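You operate a simulated robot arm through the tools that you are given. There is no shell and no other tool. Be economical: measure what you need, move in short steps, check, and stop when the job is done.

You run a simulated robot arm. Do the job below in one go: nothing can be reset, and whatever is moved stays where it is left.

Task
Close both glue pots, wipe up the drips and push the plate in.
Fine: use the scrub pad and put it back. What is to be rubbed or washed off counts as gone when no trace of it is left.

It is judged by the outcome, as a careful person would: the job done as asked, and still so three seconds after it is handed in. It fails if anything else is knocked over, pushed out of place, dropped, spilled or broken.

Robot
A 7-joint arm with a two-finger parallel gripper, fixed in place. Base frame: the origin is at the foot of the arm, x ahead of it, y to its left, z up; the work surface is at about z = 850. Units: mm, rad, N and s.
With the tool pointing down near the work surface it reaches from about 240 to 680 mm from the base axis. Its first joint turns from -1.152 to 1.152 rad. Payload 2.4 kg.
The tool frame sits at the grasp point between the pads (the TCP): z along the fingers, y along the line on which they close. The tips reach 30 mm beyond it. The gripper opens to 94 mm. The fingers are 28 mm wide and 10 mm thick; the gripper's body (50 by 96 mm) begins 55 mm behind the TCP.
Orientation is that of the tool frame in the base frame, as a unit quaternion [x, y, z, w]. With the fingers straight down and closing along the base's y, the tool's x points along the base's -x, its y along +y and its z along -z.

Tools
- The arm moves only by the tool step_arm. Its argument "increments" is a list of rows, each a list of 7 numbers: the shift along the base's x, y, z in m, then the turn, a rotation vector about the base's x, y, z in rad, then the closure, from 0 (fully open) to 1 (shut). In form: [[dx, dy, dz, ax, ay, az, claw], ...]. A call has 1 to 8 rows; each row shifts and turns the commanded pose from where the row before left it. A row lasts 0.2 s, in which the tool goes at most 50 mm and 0.15 rad; a call with a longer step from one row to the next is refused whole, and so is a gripper value outside its range. A pose out of reach is approached as far as the arm can. The call stops where the force on the tool passes 40 N (or 10 N more than at its start, if that is more) or the arm is blocked; 0.2 s more then pass. Each finger travels about 153 mm/s and halts on what it meets, pressing with about 41 N; the grip force reading is that of the motor and also rises with nothing between the fingers. The clock runs only during rows and for 0.2 s after the last one: add rows that do not move to give the fingers time. It gives the time, the measured TCP pose, the force on the tool (base axes), the opening and the grip force at its end, in the units of the frame above (readings bear some noise), with the torque about the TCP (base axes, N m) and any sound that the robot's microphone picked up.
- Cameras (640 x 400 px; columns grow to the right, rows downward): "scene" is fixed at [24.4, 469.2, 1447]; the picture's right is [-0.88, -0.48, 0.00], its down [-0.30, 0.54, -0.78] and it looks along [0.38, -0.69, -0.62] (base axes); focal length 332 px, centre (320, 200). "wrist" rides on the gripper at [76, 14, -102] in the tool frame; the picture's right is [-0.18, 0.98, 0.00], its down [-0.75, -0.14, -0.64] and it looks along [-0.63, -0.12, 0.77] (tool axes); focal length 243 px, centre (320, 200). There is no depth. A picture from a camera that has moved, and an enlarged one, comes with that camera's place and axes in the base frame and with its lens. The place of the scene camera against the robot may be out by one fixed shift of up to 12 mm in any direction.
- snapshot(camera): a new picture of that camera. The clock stands still meanwhile.
- enlarge(camera, box): a new picture of the part [left, top, right, bottom] of that camera's present view, enlarged. The clock stands still meanwhile.
- job_done(): hands the job in; it is judged then, once.

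Work in short steps. Places have to be worked out from the pictures, the camera data and where the tool is seen: move nearer, look again, correct. Check each grasp and each placing, and mend what went wrong. You have 120 turns and 64 pictures in all, those below and enlarged ones among them. Open the gripper and draw the arm clear of the work before you hand the job in, unless the task says otherwise; then end with one line.

The tools are called after "Emit:" as a command line: name --pt "numbers of a row" for each row, then --argument value for the rest, lists and objects as JSON in quotes. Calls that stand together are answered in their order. step_arm: Moves the arm, as the interface text tells. Its arguments: {"type":"object","properties":{"increments":{"type":"array","items":{"type":"array","items":{"type":"number"}}}},"required":["increments"]} The other tools are called the same way: snapshot (camera) takes a picture; enlarge (camera, box) takes an enlarged picture of a part of a camera's view; job_done () hands the job in.

At the start:

```text
time_s: 0.0
tcp_pos: [455.6, 54.6, 1136.5]
ee_rot: [0.001, 1.0, -0.001, 0.0]
ft_force: [0.6, -0.3, 0.0]
torque: [-0.02, 0.02, 0.0]
grip_width: 93.8
finger_force: 0.0
```

scene: 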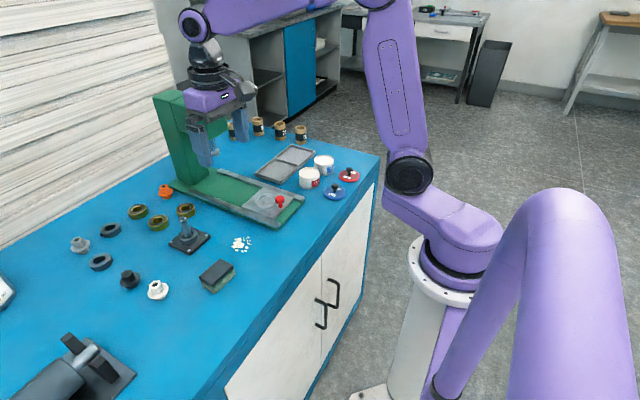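
wrist: 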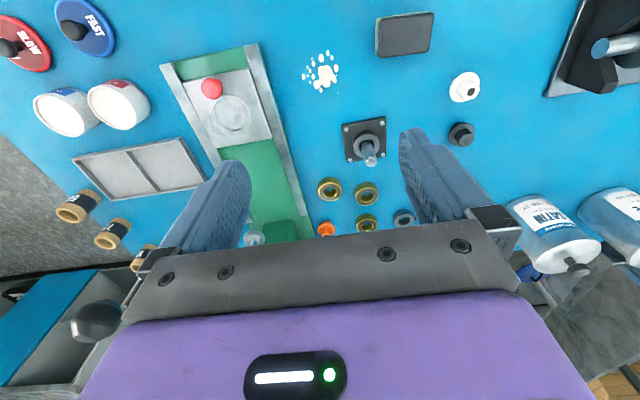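

I'll start with closer views of the pots, plate, drips and pad.

Emit:
enlarge --camera "scene" --box '[220, 110, 380, 230]'

Emit:
enlarge --camera "scene" --box '[60, 180, 280, 310]'

Emit:
enlarge --camera "wrist" --box '[0, 0, 480, 240]'

```text
3.33 times, centred on (300, 170) of scene
camera zoom: at [24.4, 469.2, 1447.0], right [-0.88, -0.48, 0.0], down [-0.3, 0.54, -0.78], along [0.38, -0.69, -0.62], focal length 1108 px, centre (387, 300)
```

zoom: 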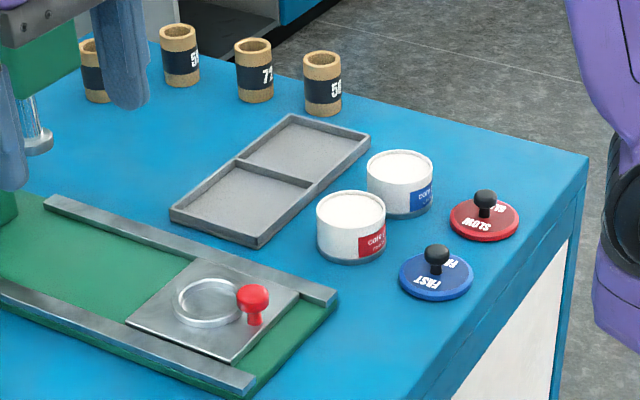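

```text
2.91 times, centred on (170, 245) of scene
camera zoom: at [24.4, 469.2, 1447.0], right [-0.88, -0.48, 0.0], down [-0.3, 0.54, -0.78], along [0.38, -0.69, -0.62], focal length 967 px, centre (756, 69)
```

zoom: 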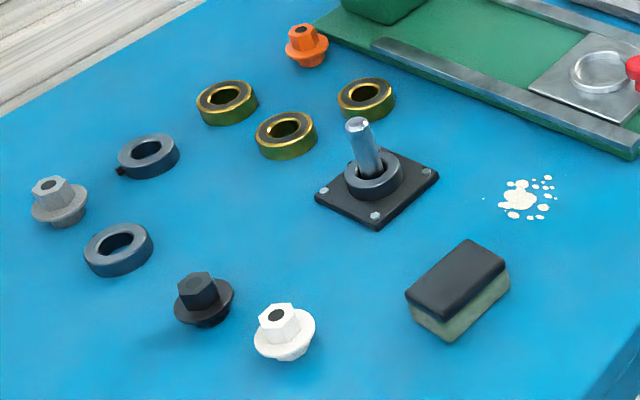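

```text
1.33 times, centred on (240, 120) of wrist
camera zoom: at [379.9, 69.6, 1239.6], right [0.18, 0.98, 0.0], down [0.75, -0.14, 0.64], along [0.63, -0.12, -0.77], focal length 324 px, centre (427, 307)
```

zoom: 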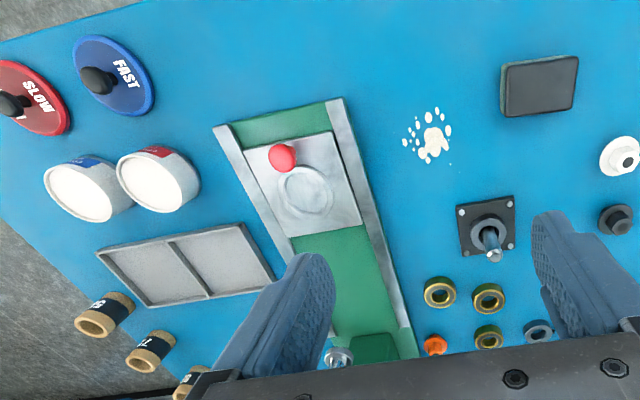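

Pot tops are near (443,-231) and (437,-317), lids near (356,-236) and (359,-332), drips (467,56), pad (435,164). I'll move over the pots to read the labels.

Emit:
step_arm --pt "-0.01 -0.046 -0.012 0 0 0 0" --pt "-0.01 -0.046 -0.012 0 0 0 0" --pt "-0.01 -0.046 -0.012 0 0 0 0" --pt "-0.01 -0.046 -0.012 0 0 0 0" --pt "-0.01 -0.046 -0.012 0 0 0 0" --pt "-0.01 -0.046 -0.012 0 0 0 0" --pt "-0.01 -0.046 -0.012 0 0 0 0"

Emit:
snapshot --camera "wrist"

Emit:
snapshot --camera "scene"

```text
time_s: 1.6
tcp_pos: [384.2, -266.9, 1051.6]
ee_rot: [-0.001, 1.0, 0.0, 0.0]
ft_force: [0.3, 0.0, -0.1]
torque: [0.01, -0.01, -0.01]
grip_width: 93.9
finger_force: 0.1
```

```text
58 pictures are left
camera wrist: at [308.3, -252.4, 1154.1], right [0.18, 0.98, 0.0], down [0.75, -0.14, 0.64], along [0.63, -0.12, -0.77], focal length 243 px, centre (320, 200)
```

wrist: 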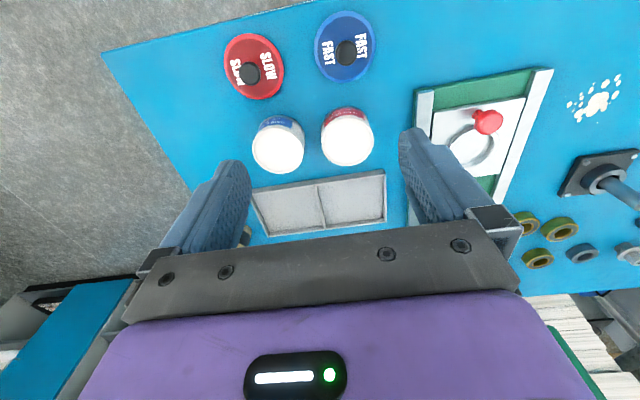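

```text
57 pictures are left
```

scene: 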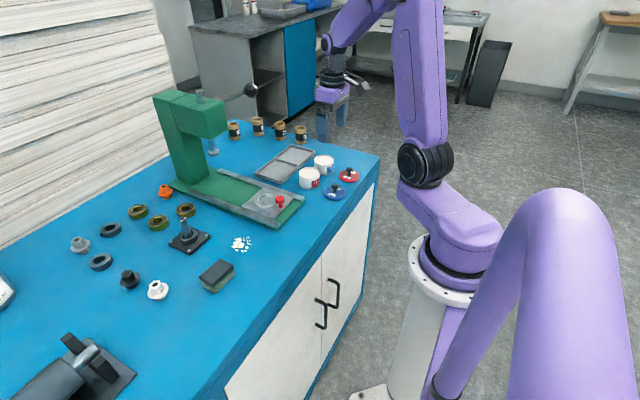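

The press and its lever are now clear; I'll zoom on the pots and lids, and the press from the scene camera.

Emit:
enlarge --camera "wrist" --box '[210, 0, 410, 180]'

Emit:
enlarge --camera "scene" --box '[280, 140, 370, 215]'

Emit:
enlarge --camera "scene" --box '[140, 80, 320, 240]'

```text
2.22 times, centred on (310, 90) of wrist
camera zoom: at [308.3, -252.4, 1154.1], right [0.18, 0.98, 0.0], down [0.75, -0.14, 0.64], along [0.63, -0.12, -0.77], focal length 539 px, centre (342, 444)
```

zoom: 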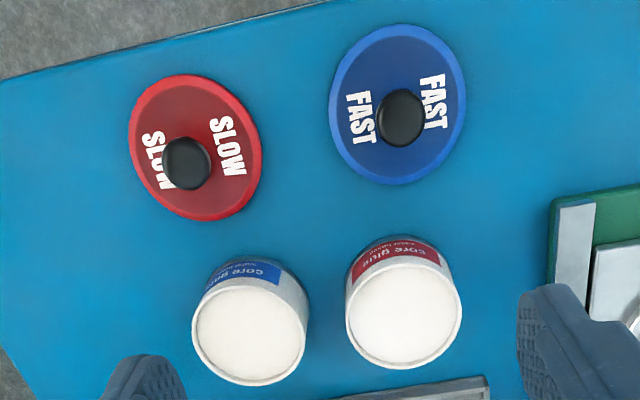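

```text
5.33 times, centred on (325, 178) of scene
camera zoom: at [24.3, 469.2, 1447.1], right [-0.88, -0.48, 0.0], down [-0.3, 0.54, -0.78], along [0.38, -0.69, -0.62], focal length 1773 px, centre (293, 320)
```

zoom: 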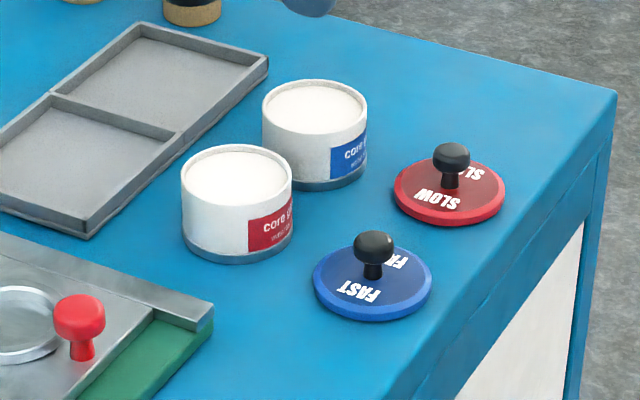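

```text
2.50 times, centred on (230, 160) of scene
camera zoom: at [24.3, 469.2, 1447.1], right [-0.88, -0.48, 0.0], down [-0.3, 0.54, -0.78], along [0.38, -0.69, -0.62], focal length 831 px, centre (545, 300)
```

zoom: 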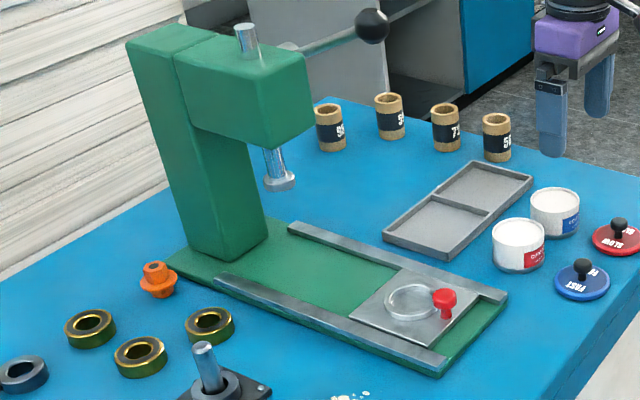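

I'll enlarge strongly on the labels to read the small line.

Emit:
enlarge --camera "wrist" --box '[250, 100, 380, 150]'

Emit:
enlarge --camera "scene" --box '[310, 160, 345, 190]'

```text
4.92 times, centred on (315, 125) of wrist
camera zoom: at [308.3, -252.4, 1154.1], right [0.18, 0.98, 0.0], down [0.75, -0.14, 0.64], along [0.63, -0.12, -0.77], focal length 1194 px, centre (345, 569)
```

zoom: 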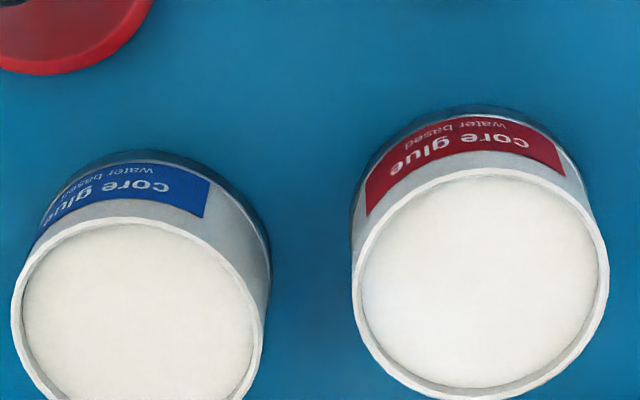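

```text
13.33 times, centred on (328, 175) of scene
camera zoom: at [24.3, 469.2, 1447.1], right [-0.88, -0.48, 0.0], down [-0.3, 0.54, -0.78], along [0.38, -0.69, -0.62], focal length 4432 px, centre (220, 533)
```

zoom: 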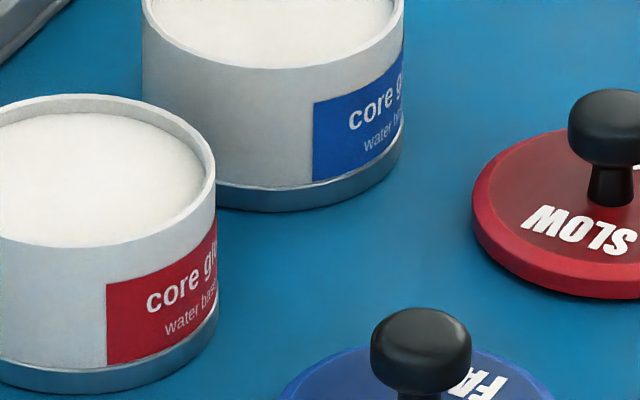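

Both pots carry the same text, so the match is colour: the red lid goes on the red-label pot (438,-245) and the blue lid on the blue-label pot (434,-326). I'll move above the red lid knob at about (354,-334).

Emit:
step_arm --pt "-0.01 -0.022 -0.03 0 0 0 0" --pt "-0.01 -0.022 -0.03 0 0 0 0" --pt "-0.01 -0.022 -0.03 0 0 0 0" --pt "0 0 0 0 0 0 0.3"

Emit:
snapshot --camera "wrist"

```text
time_s: 2.6
tcp_pos: [355.8, -333.6, 963.2]
ee_rot: [0.0, 1.0, 0.0, 0.0]
ft_force: [0.4, -0.6, 0.0]
torque: [0.01, 0.0, -0.01]
grip_width: 65.8
finger_force: 0.0
```

```text
51 pictures are left
camera wrist: at [279.9, -318.8, 1065.1], right [0.18, 0.98, 0.0], down [0.75, -0.14, 0.64], along [0.63, -0.12, -0.77], focal length 243 px, centre (320, 200)
```

wrist: 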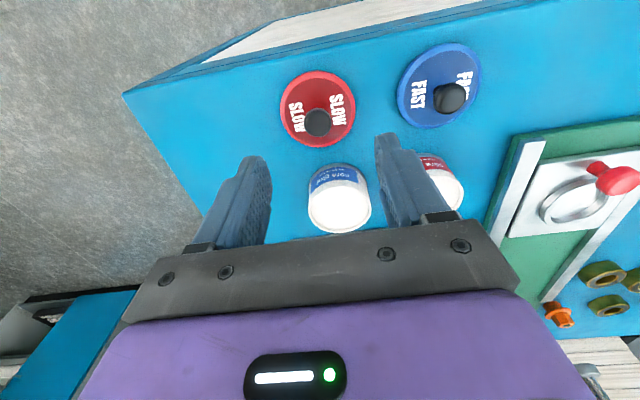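

Knob computed at ≈(352,-335). I descend until the tips are just above the lid disc and close.

Emit:
step_arm --pt "-0.003 -0.001 -0.03 0 0 0 0.3" --pt "0 0 -0.025 0 0 0 0.3" --pt "0 0 -0.01 0 0 0 0.4" --pt "0 0 0 0 0 0 0.7" --pt "0 0 0 0 0 0 1" --pt "0 0 0 0 0 0 1"

Emit:
snapshot --camera "wrist"

Emit:
enlarge --camera "scene" --box '[290, 120, 390, 210]'

```text
time_s: 4.0
tcp_pos: [354.0, -333.5, 897.3]
ee_rot: [-0.001, 1.0, 0.0, 0.0]
ft_force: [-1.0, 0.8, -0.2]
torque: [0.0, 0.02, -0.01]
grip_width: 18.8
finger_force: 41.0
```

```text
50 pictures are left
camera wrist: at [277.9, -319.1, 1000.8], right [0.18, 0.98, 0.0], down [0.75, -0.14, 0.64], along [0.63, -0.12, -0.77], focal length 243 px, centre (320, 200)
```

wrist: 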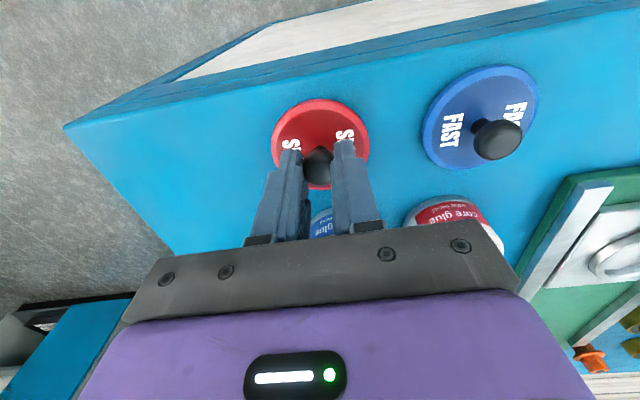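

```text
4.44 times, centred on (340, 165) of scene
camera zoom: at [24.4, 469.2, 1447.0], right [-0.88, -0.48, 0.0], down [-0.3, 0.54, -0.78], along [0.38, -0.69, -0.62], focal length 1477 px, centre (231, 356)
```

zoom: 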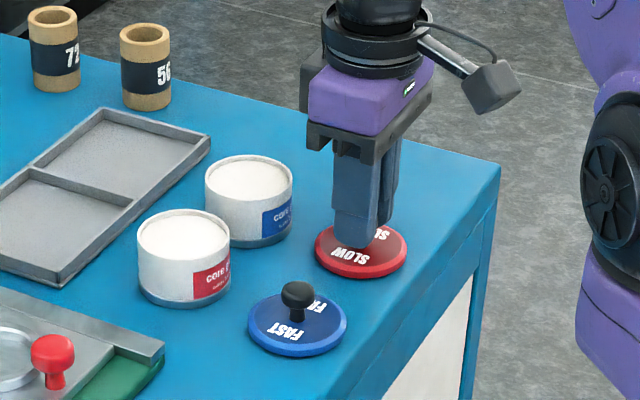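

The grip holds at 18.8 mm, so the knob is in hand. I lift and check it.

Emit:
step_arm --pt "0 0 0.02 0 0 0 1" --pt "0 0 0.04 0 0 0 1" --pt "0 0 0.04 0 0 0 1" --pt "0 0 0 0 0 0 1"

Emit:
enlarge --camera "wrist" --box '[220, 60, 540, 260]'

```text
time_s: 5.0
tcp_pos: [352.0, -333.7, 997.8]
ee_rot: [0.0, 1.0, 0.0, 0.0]
ft_force: [0.0, -0.8, -0.4]
torque: [0.01, 0.03, 0.03]
grip_width: 18.9
finger_force: 41.0
```

```text
2.00 times, centred on (380, 160) of wrist
camera zoom: at [275.3, -318.6, 1100.5], right [0.18, 0.98, 0.0], down [0.75, -0.14, 0.64], along [0.63, -0.12, -0.77], focal length 485 px, centre (200, 280)
```

zoom: 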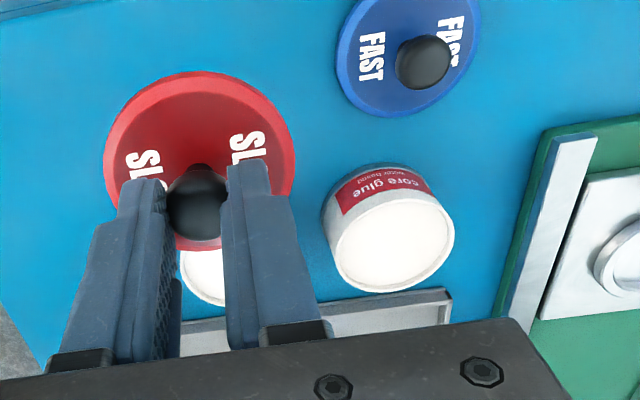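

The lid hangs level; its centre looks ~5 mm toward the base from the TCP. I'll hover it over the red pot and check alignment.

Emit:
step_arm --pt "0.03 0.029 0 0 0 0 1" --pt "0.03 0.029 0 0 0 0 1" --pt "0.03 0.029 0 0 0 0 1" --pt "0 0 -0.03 0 0 0 1" --pt "0 0 0 0 0 0 1"

Emit:
enlarge --camera "scene" --box '[280, 130, 350, 200]'

Emit:
enlarge --camera "wrist" --box '[220, 60, 420, 200]'

```text
time_s: 6.2
tcp_pos: [442.2, -247.5, 968.6]
ee_rot: [0.0, 1.0, -0.001, 0.001]
ft_force: [-0.2, 0.0, -1.2]
torque: [-0.02, 0.01, 0.0]
grip_width: 18.8
finger_force: 40.5
```

```text
5.71 times, centred on (315, 165) of scene
camera zoom: at [24.4, 469.2, 1447.0], right [-0.88, -0.48, 0.0], down [-0.3, 0.54, -0.78], along [0.38, -0.69, -0.62], focal length 1899 px, centre (349, 400)
```

zoom: 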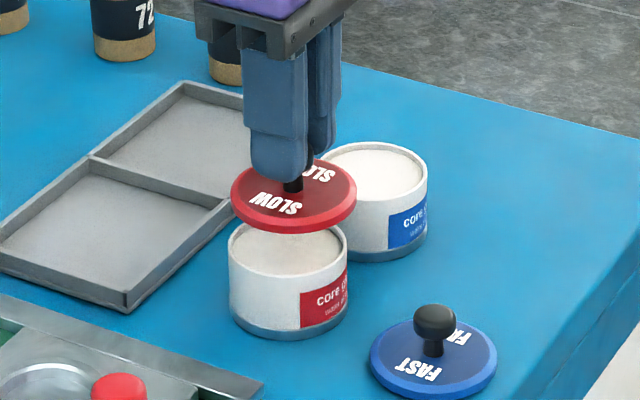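

```text
2.86 times, centred on (320, 130) of wrist
camera zoom: at [366.5, -233.0, 1070.8], right [0.18, 0.98, 0.0], down [0.75, -0.14, 0.64], along [0.63, -0.12, -0.77], focal length 693 px, centre (320, 400)
```

zoom: 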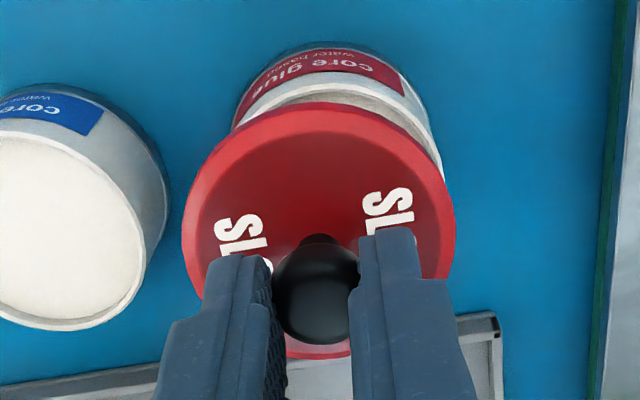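

The lid needs to move a few mm in +x/+y. I shift it and lower nearer the rim to cut the parallax, then look again.

Emit:
step_arm --pt "0.004 0.002 -0.01 0 0 0 1" --pt "0 0 -0.006 0 0 0 1" --pt "0 0 0 0 0 0 1"

Emit:
enlarge --camera "scene" --box '[290, 150, 340, 200]'

Emit:
enlarge --camera "wrist" --box '[260, 70, 380, 160]'

```text
time_s: 7.0
tcp_pos: [446.5, -245.6, 951.0]
ee_rot: [0.0, 1.0, 0.0, 0.0]
ft_force: [0.6, 0.3, -0.4]
torque: [0.01, -0.01, -0.02]
grip_width: 18.5
finger_force: 40.9
```

```text
8.00 times, centred on (315, 175) of scene
camera zoom: at [24.4, 469.2, 1447.0], right [-0.88, -0.48, 0.0], down [-0.3, 0.54, -0.78], along [0.38, -0.69, -0.62], focal length 2659 px, centre (360, 400)
```

zoom: 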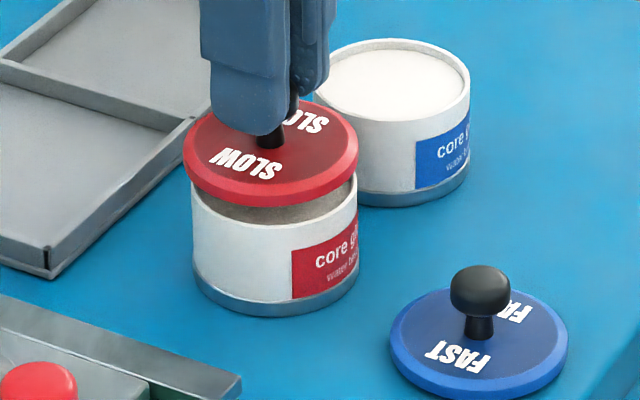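

```text
4.44 times, centred on (320, 115) of wrist
camera zoom: at [370.8, -230.8, 1054.0], right [0.18, 0.98, 0.0], down [0.75, -0.14, 0.64], along [0.63, -0.12, -0.77], focal length 1078 px, centre (320, 578)
```

zoom: 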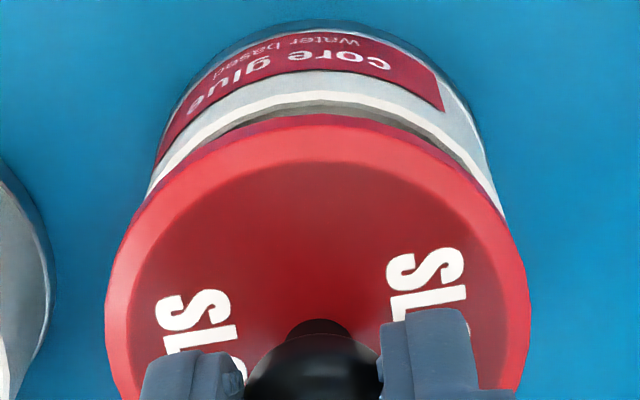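

Estimates agree: correct by about (-2, +0.5) mm, then lower gently in small steps.

Emit:
step_arm --pt "-0.002 0.0005 0 0 0 0 1" --pt "0 0 -0.003 0 0 0 1" --pt "0 0 -0.002 0 0 0 1" --pt "0 0 0 0 0 0 1"

Emit:
enlarge --camera "scene" --box '[290, 150, 340, 200]'

```text
time_s: 8.0
tcp_pos: [444.2, -244.1, 946.7]
ee_rot: [0.0, 1.0, 0.0, 0.0]
ft_force: [0.6, 0.5, -1.6]
torque: [0.0, -0.03, 0.0]
grip_width: 18.4
finger_force: 40.9
```

```text
8.00 times, centred on (315, 175) of scene
camera zoom: at [24.4, 469.2, 1447.0], right [-0.88, -0.48, 0.0], down [-0.3, 0.54, -0.78], along [0.38, -0.69, -0.62], focal length 2659 px, centre (360, 400)
```

zoom: 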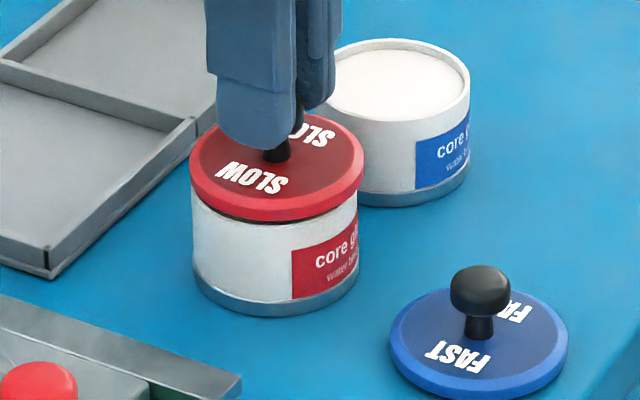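

Well centred now. I lower to contact.

Emit:
step_arm --pt "0 0 -0.002 0 0 0 1" --pt "0 0 -0.002 0 0 0 1" --pt "0 0 -0.002 0 0 0 1" --pt "0 0 -0.001 0 0 0 1" --pt "0 0 0 0 0 0 1"

Emit:
enlarge --camera "scene" --box '[290, 150, 340, 200]'

```text
time_s: 9.2
tcp_pos: [445.2, -244.4, 941.6]
ee_rot: [0.0, 1.0, -0.002, 0.0]
ft_force: [-8.0, 3.0, 32.1]
torque: [0.06, 0.38, 0.02]
grip_width: 18.7
finger_force: 41.4
heard: snap
```

```text
8.00 times, centred on (315, 175) of scene
camera zoom: at [23.7, 469.5, 1446.9], right [-0.88, -0.48, 0.0], down [-0.3, 0.54, -0.79], along [0.38, -0.69, -0.62], focal length 2659 px, centre (360, 400)
```

zoom: 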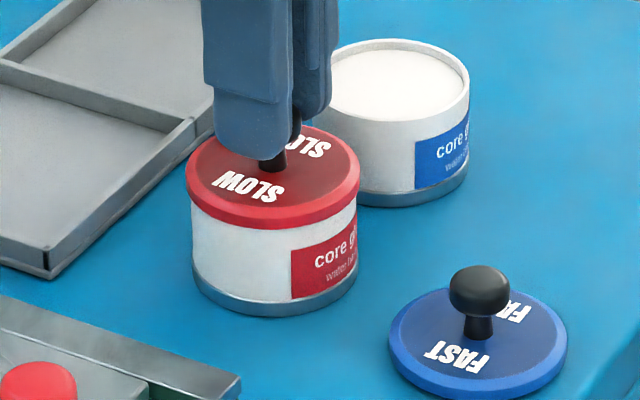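

It snapped on. I release and rise, then go over the blue lid.

Emit:
step_arm --pt "0 0 0.001 0 0 0 0.9" --pt "0 0 0 0 0 0 0.5" --pt "0 0 0 0 0 0 0.4" --pt "0 0 0.03 0 0 0 0.4" --pt "0 0 0.03 0 0 0 0.4" --pt "-0.03 0.003 0 0 0 0 0.4" --pt "-0.03 0.003 0 0 0 0 0.4" --pt "-0.03 0.003 -0.03 0 0 0 0.4"

Emit:
enlarge --camera "wrist" --box '[160, 20, 480, 240]'

```text
time_s: 11.0
tcp_pos: [352.5, -236.8, 971.1]
ee_rot: [0.0, 1.0, 0.001, -0.001]
ft_force: [-0.2, 0.2, -0.5]
torque: [0.03, -0.02, -0.01]
grip_width: 56.4
finger_force: 0.1
```

```text
1.82 times, centred on (320, 130) of wrist
camera zoom: at [276.8, -223.8, 1074.4], right [0.18, 0.98, 0.0], down [0.75, -0.14, 0.64], along [0.63, -0.12, -0.77], focal length 441 px, centre (320, 327)
```

zoom: 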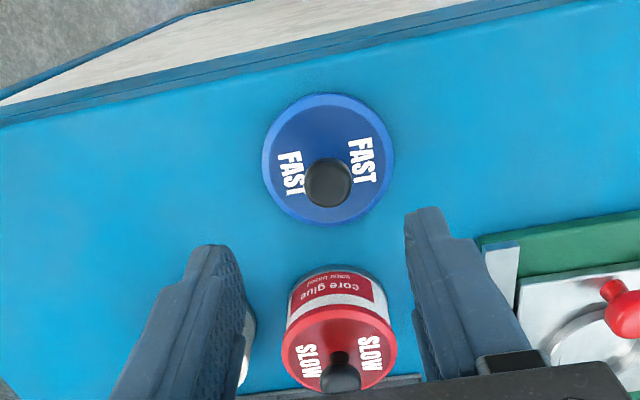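

Knob of the blue lid is at ≈(349..352,-235). Descend and grip like before.

Emit:
step_arm --pt "-0.003 0.002 -0.03 0 0 0 0.4" --pt "0 0 -0.03 0 0 0 0.4" --pt "0 0 -0.012 0 0 0 0.4" --pt "0 0 0 0 0 0 0.7" --pt "0 0 0 0 0 0 1" --pt "0 0 0 0 0 0 1"

```text
time_s: 12.4
tcp_pos: [350.8, -233.8, 900.6]
ee_rot: [0.0, 1.0, 0.0, 0.001]
ft_force: [0.5, -0.4, -0.1]
torque: [0.04, 0.0, 0.02]
grip_width: 18.5
finger_force: 40.9
```

Gripped. Lift and hover over the blue pot.

Emit:
step_arm --pt "0 0 0.03 0 0 0 1" --pt "0 0 0.04 0 0 0 1" --pt "0 0 0.03 0 0 0 1" --pt "0.029 -0.0307 0 0 0 0 1" --pt "0.029 -0.0307 0 0 0 0 1" --pt "0.029 -0.0307 0 0 0 0 1" --pt "0 0 -0.04 0 0 0 1" --pt "0 0 -0.005 0 0 0 1"

Emit:
enlarge --camera "scene" --box '[300, 135, 350, 185]'

Emit:
enlarge --camera "wrist" --box '[260, 70, 380, 160]'

```text
time_s: 14.2
tcp_pos: [438.9, -325.7, 955.3]
ee_rot: [0.001, 1.0, 0.0, 0.0]
ft_force: [0.2, -0.7, -0.5]
torque: [0.0, 0.01, -0.01]
grip_width: 18.7
finger_force: 41.1
```

```text
8.00 times, centred on (325, 160) of scene
camera zoom: at [24.4, 469.1, 1447.0], right [-0.88, -0.48, 0.0], down [-0.3, 0.54, -0.78], along [0.38, -0.69, -0.62], focal length 2659 px, centre (280, 520)
```

zoom: 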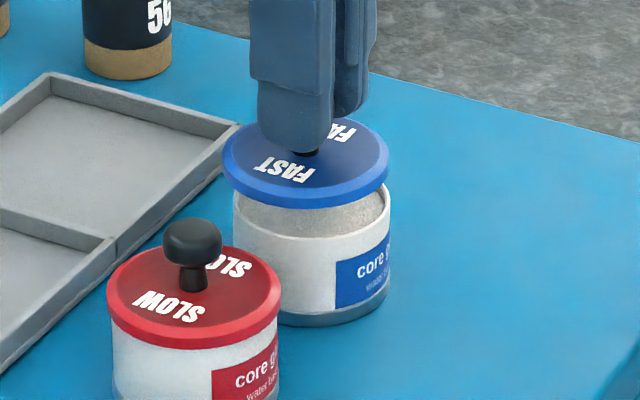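

```text
4.44 times, centred on (320, 115) of wrist
camera zoom: at [363.1, -310.4, 1057.5], right [0.18, 0.98, 0.0], down [0.75, -0.14, 0.64], along [0.63, -0.12, -0.77], focal length 1078 px, centre (320, 578)
```

zoom: 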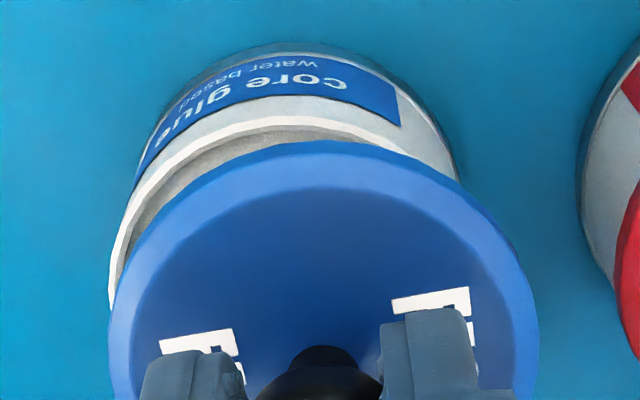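

Adjust by about (-1.3,-2.6) mm, lower slightly, and recheck.

Emit:
step_arm --pt "-0.0013 -0.0026 -0.003 0 0 0 1" --pt "0 0 -0.004 0 0 0 1" --pt "0 0 0 0 0 0 1"

Emit:
enlarge --camera "scene" --box '[300, 135, 350, 185]'

Emit:
enlarge --camera "wrist" --box '[260, 70, 380, 160]'

```text
time_s: 15.0
tcp_pos: [437.1, -329.2, 946.3]
ee_rot: [0.0, 1.0, 0.001, 0.0]
ft_force: [0.5, 1.0, 1.1]
torque: [0.0, 0.01, 0.0]
grip_width: 18.6
finger_force: 41.0
```

```text
8.00 times, centred on (325, 160) of scene
camera zoom: at [24.4, 469.2, 1447.0], right [-0.88, -0.48, 0.0], down [-0.3, 0.54, -0.78], along [0.38, -0.69, -0.62], focal length 2659 px, centre (280, 520)
```

zoom: 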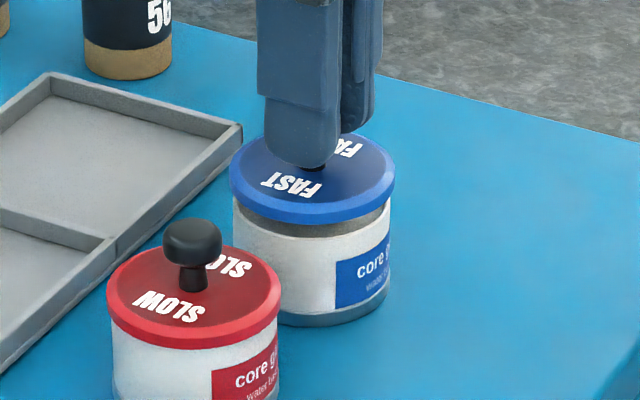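

```text
4.44 times, centred on (320, 115) of wrist
camera zoom: at [362.0, -313.7, 1049.4], right [0.18, 0.98, 0.0], down [0.75, -0.14, 0.64], along [0.63, -0.12, -0.77], focal length 1078 px, centre (320, 578)
```

zoom: 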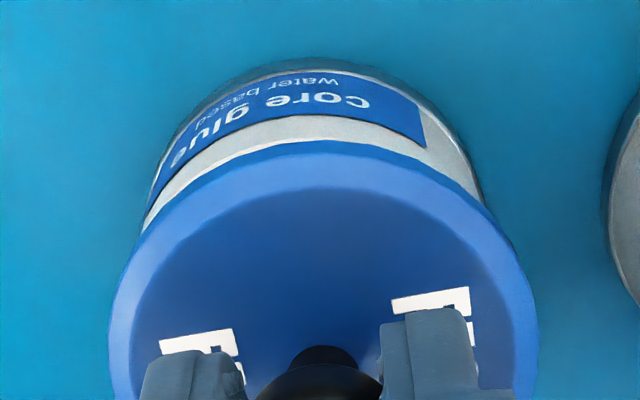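

Nearly aligned; a fine nudge (+0.7,-1 mm) and lower to snap.

Emit:
step_arm --pt "0.0007 -0.001 0 0 0 0 1" --pt "0 0 -0.002 0 0 0 1" --pt "0 0 -0.002 0 0 0 1" --pt "0 0 -0.001 0 0 0 1" --pt "0 0 0 0 0 0 1"

Emit:
enlarge --camera "scene" --box '[300, 135, 350, 185]'

```text
time_s: 16.2
tcp_pos: [439.6, -331.8, 942.7]
ee_rot: [0.0, 1.0, -0.001, 0.0]
ft_force: [-0.6, 0.3, 0.2]
torque: [0.04, 0.03, -0.03]
grip_width: 18.7
finger_force: 40.9
```

```text
8.00 times, centred on (325, 160) of scene
camera zoom: at [24.4, 469.2, 1447.0], right [-0.88, -0.48, 0.0], down [-0.3, 0.54, -0.78], along [0.38, -0.69, -0.62], focal length 2659 px, centre (280, 520)
```

zoom: 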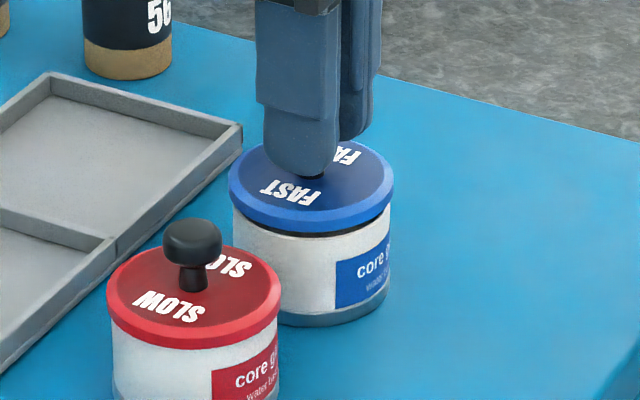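

Centred and just above the rim. Continue down until it snaps.

Emit:
step_arm --pt "0 0 -0.002 0 0 0 1" --pt "0 0 -0.001 0 0 0 1" --pt "0 0 -0.001 0 0 0 1" --pt "0 0 -0.001 0 0 0 1" --pt "0 0 0 0 0 0 1"

```text
time_s: 17.4
tcp_pos: [438.1, -329.8, 937.3]
ee_rot: [0.0, 1.0, -0.001, 0.001]
ft_force: [1.4, -3.0, 8.0]
torque: [-0.04, 0.03, -0.01]
grip_width: 18.7
finger_force: 40.8
heard: snap
```

Snap heard. Release, rise and inspect both pots.

Emit:
step_arm --pt "0 0 0 0 0 0 0.8" --pt "0 0 0 0 0 0 0.5" --pt "0 0 0 0 0 0 0.4" --pt "0 0 0.04 0 0 0 0.4" --pt "0 0 0.04 0 0 0 0.4" --pt "0.0 0.03 0.035 0 0 0 0.4" --pt "0.0 0.03 0.03 0 0 0 0.4"

Emit:
enlarge --camera "scene" --box '[285, 140, 345, 195]'

Emit:
snapshot --camera "wrist"

```text
time_s: 19.0
tcp_pos: [434.9, -265.9, 1083.6]
ee_rot: [0.0, 1.0, 0.0, 0.0]
ft_force: [-0.2, 0.1, -0.3]
torque: [-0.02, -0.02, -0.01]
grip_width: 56.6
finger_force: 0.0
```

```text
7.27 times, centred on (315, 168) of scene
camera zoom: at [24.4, 469.1, 1447.0], right [-0.88, -0.48, 0.0], down [-0.3, 0.54, -0.78], along [0.38, -0.69, -0.62], focal length 2417 px, centre (356, 436)
```

zoom: 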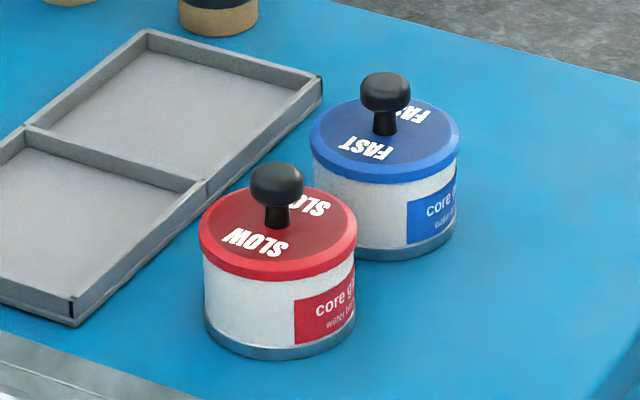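

```text
34 pictures are left
camera wrist: at [359.2, -252.2, 1186.4], right [0.18, 0.98, 0.0], down [0.75, -0.14, 0.64], along [0.63, -0.12, -0.77], focal length 243 px, centre (320, 200)
```

wrist: 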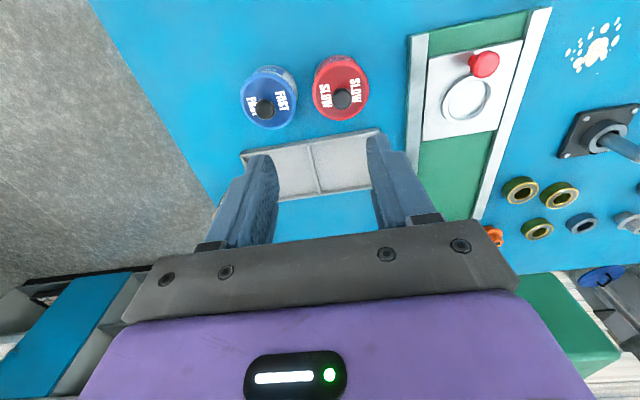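

Both pots are closed with matching lids. Next is the plate: rails run along x centred on y≈-89, and the knob is at ≈(446,-90). I'll come in tilted so the gripper body stays clear of the press head, and look at the knob.

Emit:
step_arm --pt "-0.008 0.0354 -0.012 0 -0.1 0 0.4" --pt "-0.008 0.0354 -0.012 0 -0.1 0 0.4" --pt "-0.008 0.0354 -0.012 0 -0.1 0 0.4" --pt "-0.008 0.0354 -0.012 0 -0.1 0 0.4" --pt "-0.008 0.0354 -0.012 0 -0.1 0 0.4" --pt "0 0 -0.02 0 0 0 0.4"

Emit:
snapshot --camera "wrist"

Emit:
enlarge --camera "scene" --box '[240, 140, 310, 230]'

```text
time_s: 20.4
tcp_pos: [397.1, -95.2, 1003.3]
ee_rot: [0.004, 0.969, -0.001, 0.248]
ft_force: [0.5, 1.7, -0.3]
torque: [-0.06, 0.0, -0.05]
grip_width: 56.4
finger_force: 0.0
```

```text
33 pictures are left
camera wrist: at [281.5, -79.0, 1056.5], right [0.17, 0.98, 0.09], down [0.35, -0.14, 0.93], along [0.92, -0.12, -0.37], focal length 243 px, centre (320, 200)
```

wrist: 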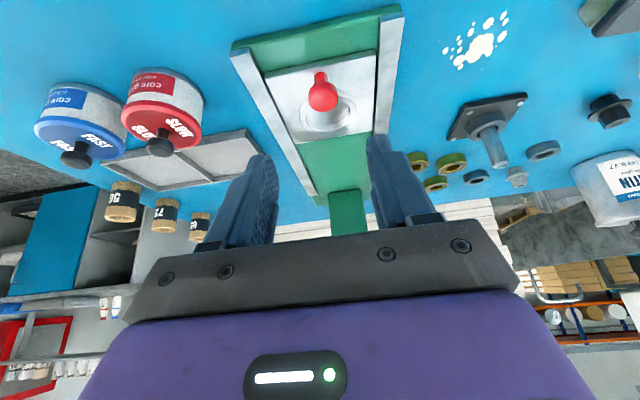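

```text
4.44 times, centred on (275, 185) of scene
camera zoom: at [24.4, 469.2, 1447.0], right [-0.88, -0.48, 0.0], down [-0.3, 0.54, -0.78], along [0.38, -0.69, -0.62], focal length 1477 px, centre (520, 267)
```

zoom: 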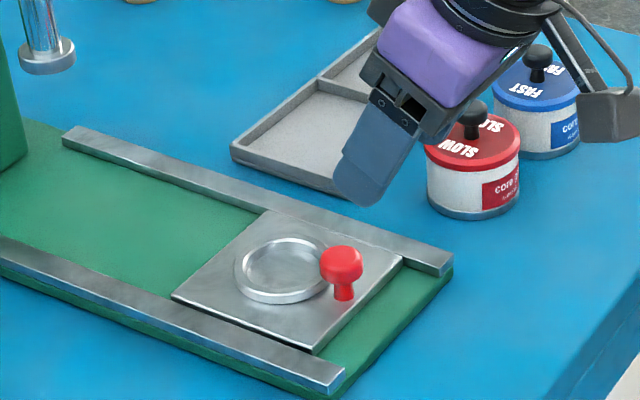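

Knob head is at ≈(442.5,-89,897) with the plate top ≈869. I approach along the tilted tool axis and stop with the fingers straddling the knob.

Emit:
step_arm --pt "0 0.006 -0.023 0 0 0 0.4" --pt "0.016 0 -0.029 0 0 0 0.4" --pt "0.016 0 -0.029 0 0 0 0.4" --pt "0.0065 0 -0.012 0 0 0 0.4" --pt "0 0 0 0 0 0 0.4"

Emit:
snapshot --camera "wrist"

Emit:
enlarge --camera "scene" --box '[240, 140, 310, 230]'

```text
time_s: 21.6
tcp_pos: [438.9, -85.0, 910.7]
ee_rot: [0.0, 0.969, 0.0, 0.247]
ft_force: [0.4, -0.7, 0.0]
torque: [-0.03, 0.0, 0.02]
grip_width: 56.6
finger_force: 0.1
```

```text
31 pictures are left
camera wrist: at [323.0, -70.6, 963.2], right [0.16, 0.98, 0.09], down [0.35, -0.14, 0.92], along [0.92, -0.12, -0.37], focal length 243 px, centre (320, 200)
```

wrist: 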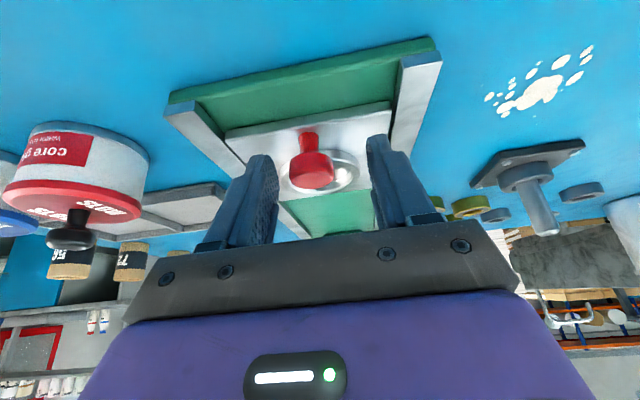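

```text
4.44 times, centred on (275, 185) of scene
camera zoom: at [24.4, 469.2, 1447.0], right [-0.88, -0.48, 0.0], down [-0.3, 0.54, -0.78], along [0.38, -0.69, -0.62], focal length 1477 px, centre (520, 267)
```

zoom: 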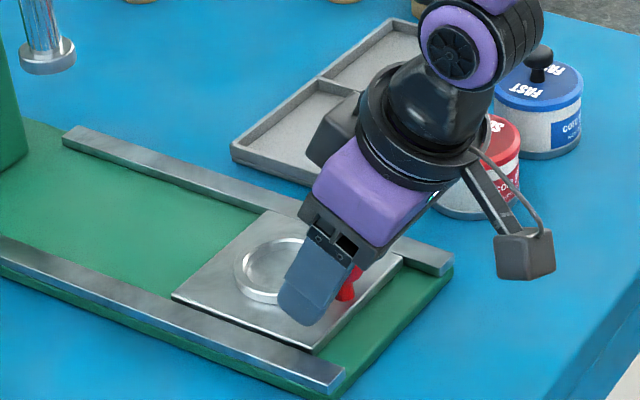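

Knob sits between the fingers, ~2 mm to -y. Adjust and close.

Emit:
step_arm --pt "0 -0.002 0 0 0 0 0.5" --pt "0 0 0 0 0 0 0.75" --pt "0 0 0 0 0 0 0.9" --pt "0 0 0 0 0 0 0.9"

```text
time_s: 22.6
tcp_pos: [437.5, -90.2, 909.0]
ee_rot: [0.003, 0.969, 0.0, 0.248]
ft_force: [4.2, -24.4, -4.1]
torque: [-0.45, -0.21, -0.28]
grip_width: 25.2
finger_force: 44.7
```

Gripped at 25 mm, with a side force of -24 N; I relieve it by moving slightly -y.

Emit:
step_arm --pt "0 -0.0015 0 0 0 0 0.9" --pt "0 0 0 0 0 0 0.9"

```text
time_s: 23.2
tcp_pos: [437.3, -91.2, 910.4]
ee_rot: [0.0, 0.969, -0.001, 0.248]
ft_force: [2.0, -18.3, 9.8]
torque: [-0.27, 0.65, -0.25]
grip_width: 25.3
finger_force: 45.2
```

Emit:
step_arm --pt "0 -0.003 0 0 0 0 0.9" --pt "0 0 0 0 0 0 0.9"

```text
time_s: 23.8
tcp_pos: [438.5, -90.0, 910.5]
ee_rot: [-0.004, 0.968, 0.001, 0.251]
ft_force: [-1.7, 6.3, 29.5]
torque: [0.12, 0.09, 0.13]
grip_width: 25.1
finger_force: 44.9
```

Side force gone; now +29 N upward, so I ease up slightly.

Emit:
step_arm --pt "0 0 0.0015 0 0 0 0.9" --pt "0 0 0 0 0 0 0.9"

```text
time_s: 24.4
tcp_pos: [437.8, -88.5, 910.0]
ee_rot: [-0.003, 0.969, 0.001, 0.248]
ft_force: [20.3, 19.5, -15.2]
torque: [0.28, -1.02, 0.11]
grip_width: 25.2
finger_force: 45.0
```

Forces come from the stiff hold; try a short push along +x.

Emit:
step_arm --pt "0.005 -0.001 -0.0005 0 0 0 0.9" --pt "0.01 0 0 0 0 0 0.9" --pt "0.01 0 0 0 0 0 0.9"

```text
time_s: 25.2
tcp_pos: [460.7, -89.9, 909.3]
ee_rot: [-0.003, 0.969, 0.001, 0.246]
ft_force: [0.2, 26.4, 6.6]
torque: [0.47, 0.96, 0.24]
grip_width: 25.4
finger_force: 44.6
```

It slides. Correct y by +1 mm and continue.

Emit:
step_arm --pt "0.01 0.001 0 0 0 0 0.9" --pt "0.015 0 0 0 0 0 0.9" --pt "0.015 0 0 0 0 0 0.9" --pt "0.015 0 0 0 0 0 0.9"

Emit:
snapshot --camera "scene"

```text
time_s: 26.2
tcp_pos: [515.0, -89.3, 909.4]
ee_rot: [-0.001, 0.969, 0.0, 0.247]
ft_force: [-0.7, 20.5, 1.8]
torque: [0.35, 0.63, 0.16]
grip_width: 25.1
finger_force: 45.2
```

```text
29 pictures are left
```

scene: 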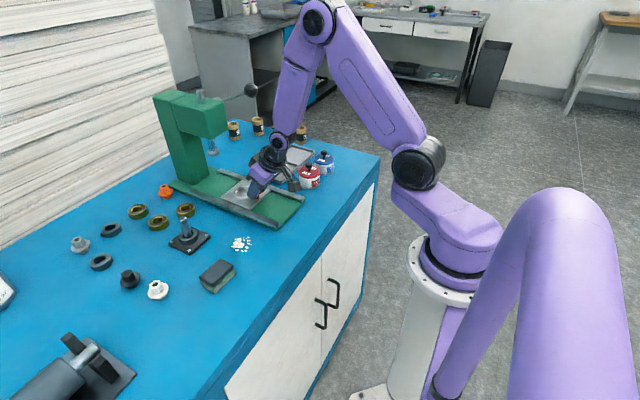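

Sliding well, arm clear of the press and lever. Continue pushing.

Emit:
step_arm --pt "0.015 0.0005 0 0 0 0 0.9" --pt "0.015 0 0 0 0 0 0.9" --pt "0.015 0 0 0 0 0 0.9" --pt "0.01 0 0 0 0 0 0.9"

Emit:
enlarge --camera "scene" --box '[140, 70, 320, 230]'

```text
time_s: 27.2
tcp_pos: [571.5, -89.7, 909.4]
ee_rot: [0.0, 0.969, 0.0, 0.248]
ft_force: [-1.2, 12.9, 4.8]
torque: [0.22, 0.83, 0.06]
grip_width: 25.3
finger_force: 44.8
```

```text
2.50 times, centred on (230, 150) of scene
camera zoom: at [24.3, 469.5, 1446.9], right [-0.88, -0.48, 0.0], down [-0.3, 0.54, -0.79], along [0.38, -0.69, -0.62], focal length 831 px, centre (545, 325)
```

zoom: 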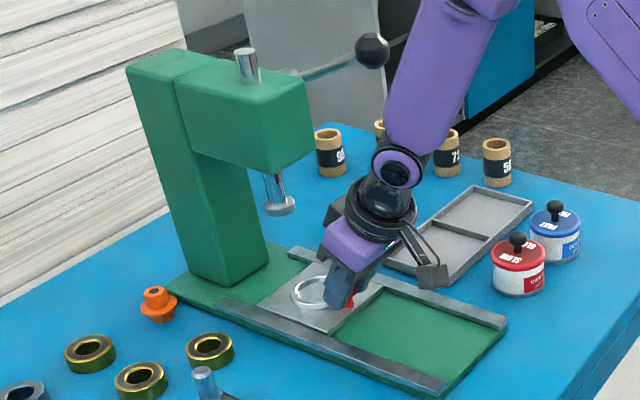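

Forearm is in the y≈-85 plane, far from the lever ball. Continue in smaller steps to the stop.

Emit:
step_arm --pt "0.01 0.0005 0 0 0 0 0.9" --pt "0.01 0 0 0 0 0 0.9" --pt "0.006 0 0 0 0 0 0.9" --pt "0.006 0 0 0 0 0 0.9"

Emit:
enlarge --camera "scene" --box '[160, 130, 280, 230]'

```text
time_s: 28.2
tcp_pos: [603.4, -89.9, 910.2]
ee_rot: [0.0, 0.97, 0.001, 0.245]
ft_force: [-12.6, 15.5, -0.1]
torque: [0.31, -0.69, 0.14]
grip_width: 25.1
finger_force: 44.7
```

```text
4.00 times, centred on (220, 180) of scene
camera zoom: at [24.0, 469.5, 1446.9], right [-0.88, -0.48, 0.0], down [-0.3, 0.54, -0.79], along [0.38, -0.69, -0.62], focal length 1330 px, centre (720, 280)
```

zoom: 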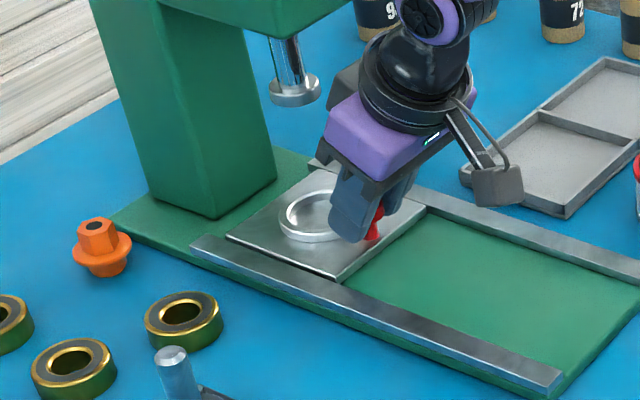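

Resistance is starting (-12.6 N). Push a little further to confirm the stop.

Emit:
step_arm --pt "0.003 0 0 0 0 0 0.9" --pt "0.003 0 0 0 0 0 0.9" --pt "0 0 0 0 0 0 0.9"

```text
time_s: 29.0
tcp_pos: [607.1, -88.8, 907.9]
ee_rot: [-0.002, 0.97, 0.0, 0.242]
ft_force: [-29.7, 18.1, 6.2]
torque: [0.33, 0.31, 0.15]
grip_width: 25.0
finger_force: 44.6
```

Emit:
step_arm --pt "0.002 0 0 0 0 0 0.9" --pt "0.002 0 0 0 0 0 0.9" --pt "0 0 0 0 0 0 0.9"

Emit:
enlarge --camera "scene" --box '[170, 130, 270, 215]'

```text
time_s: 29.8
tcp_pos: [608.9, -90.6, 907.2]
ee_rot: [-0.001, 0.971, 0.0, 0.24]
ft_force: [-29.4, 18.3, -0.4]
torque: [0.29, 0.26, 0.11]
grip_width: 25.1
finger_force: 45.2
```

```text
4.71 times, centred on (220, 172) of scene
camera zoom: at [23.6, 469.6, 1446.9], right [-0.88, -0.48, 0.0], down [-0.3, 0.54, -0.79], along [0.38, -0.69, -0.62], focal length 1564 px, centre (791, 329)
```

zoom: 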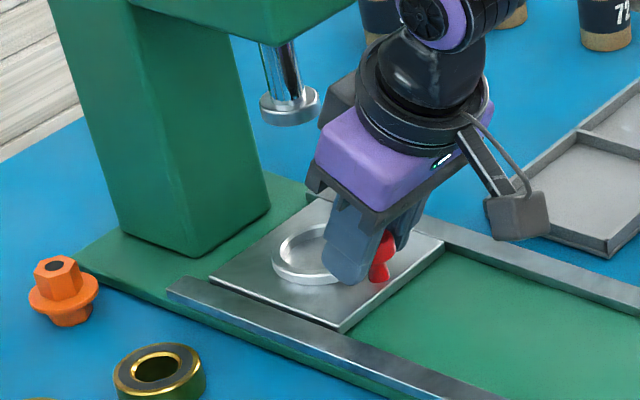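

The plate is against its stop (ring under the ram, TCP slipping at a constant ~29 N). Release and back out along the tool axis.

Emit:
step_arm --pt "-0.002 0 0 0 0 0 0.8" --pt "0 0 0 0 0 0 0.5" --pt "0 0 0 0 0 0 0.4" --pt "-0.02 0 0.036 0 0 0 0.4" --pt "-0.02 0 0.036 0 0 0 0.4" --pt "-0.03 0 0.03 0 0 0 0.4" --pt "-0.045 0 0.01 0 0 0 0.4" --pt "-0.045 0 0.0 0 0 0 0.4"

Emit:
enlarge --camera "scene" --box '[150, 90, 310, 230]'

Emit:
snapshot --camera "wrist"

```text
time_s: 31.6
tcp_pos: [451.1, -93.9, 1019.9]
ee_rot: [0.0, 0.969, 0.0, 0.247]
ft_force: [0.1, 0.7, 0.1]
torque: [-0.01, -0.03, -0.01]
grip_width: 56.5
finger_force: 0.1
```

```text
2.86 times, centred on (230, 160) of scene
camera zoom: at [24.4, 469.2, 1447.0], right [-0.88, -0.48, 0.0], down [-0.3, 0.54, -0.78], along [0.38, -0.69, -0.62], focal length 950 px, centre (577, 314)
```

zoom: 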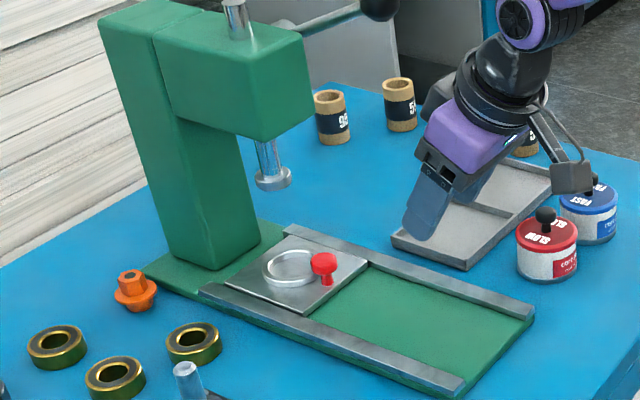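

```text
24 pictures are left
camera wrist: at [336.1, -80.0, 1074.0], right [0.16, 0.98, 0.09], down [0.35, -0.14, 0.92], along [0.92, -0.12, -0.37], focal length 243 px, centre (320, 200)
```

wrist: 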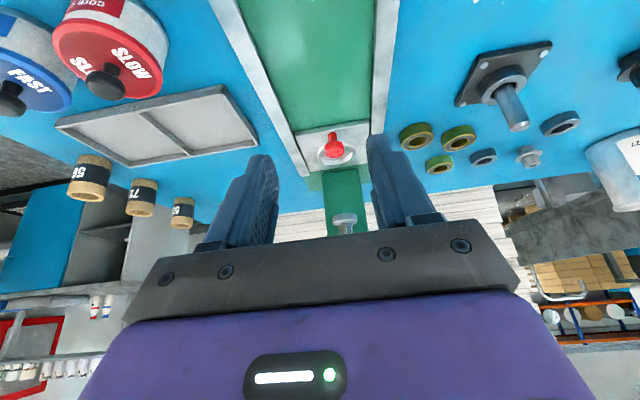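

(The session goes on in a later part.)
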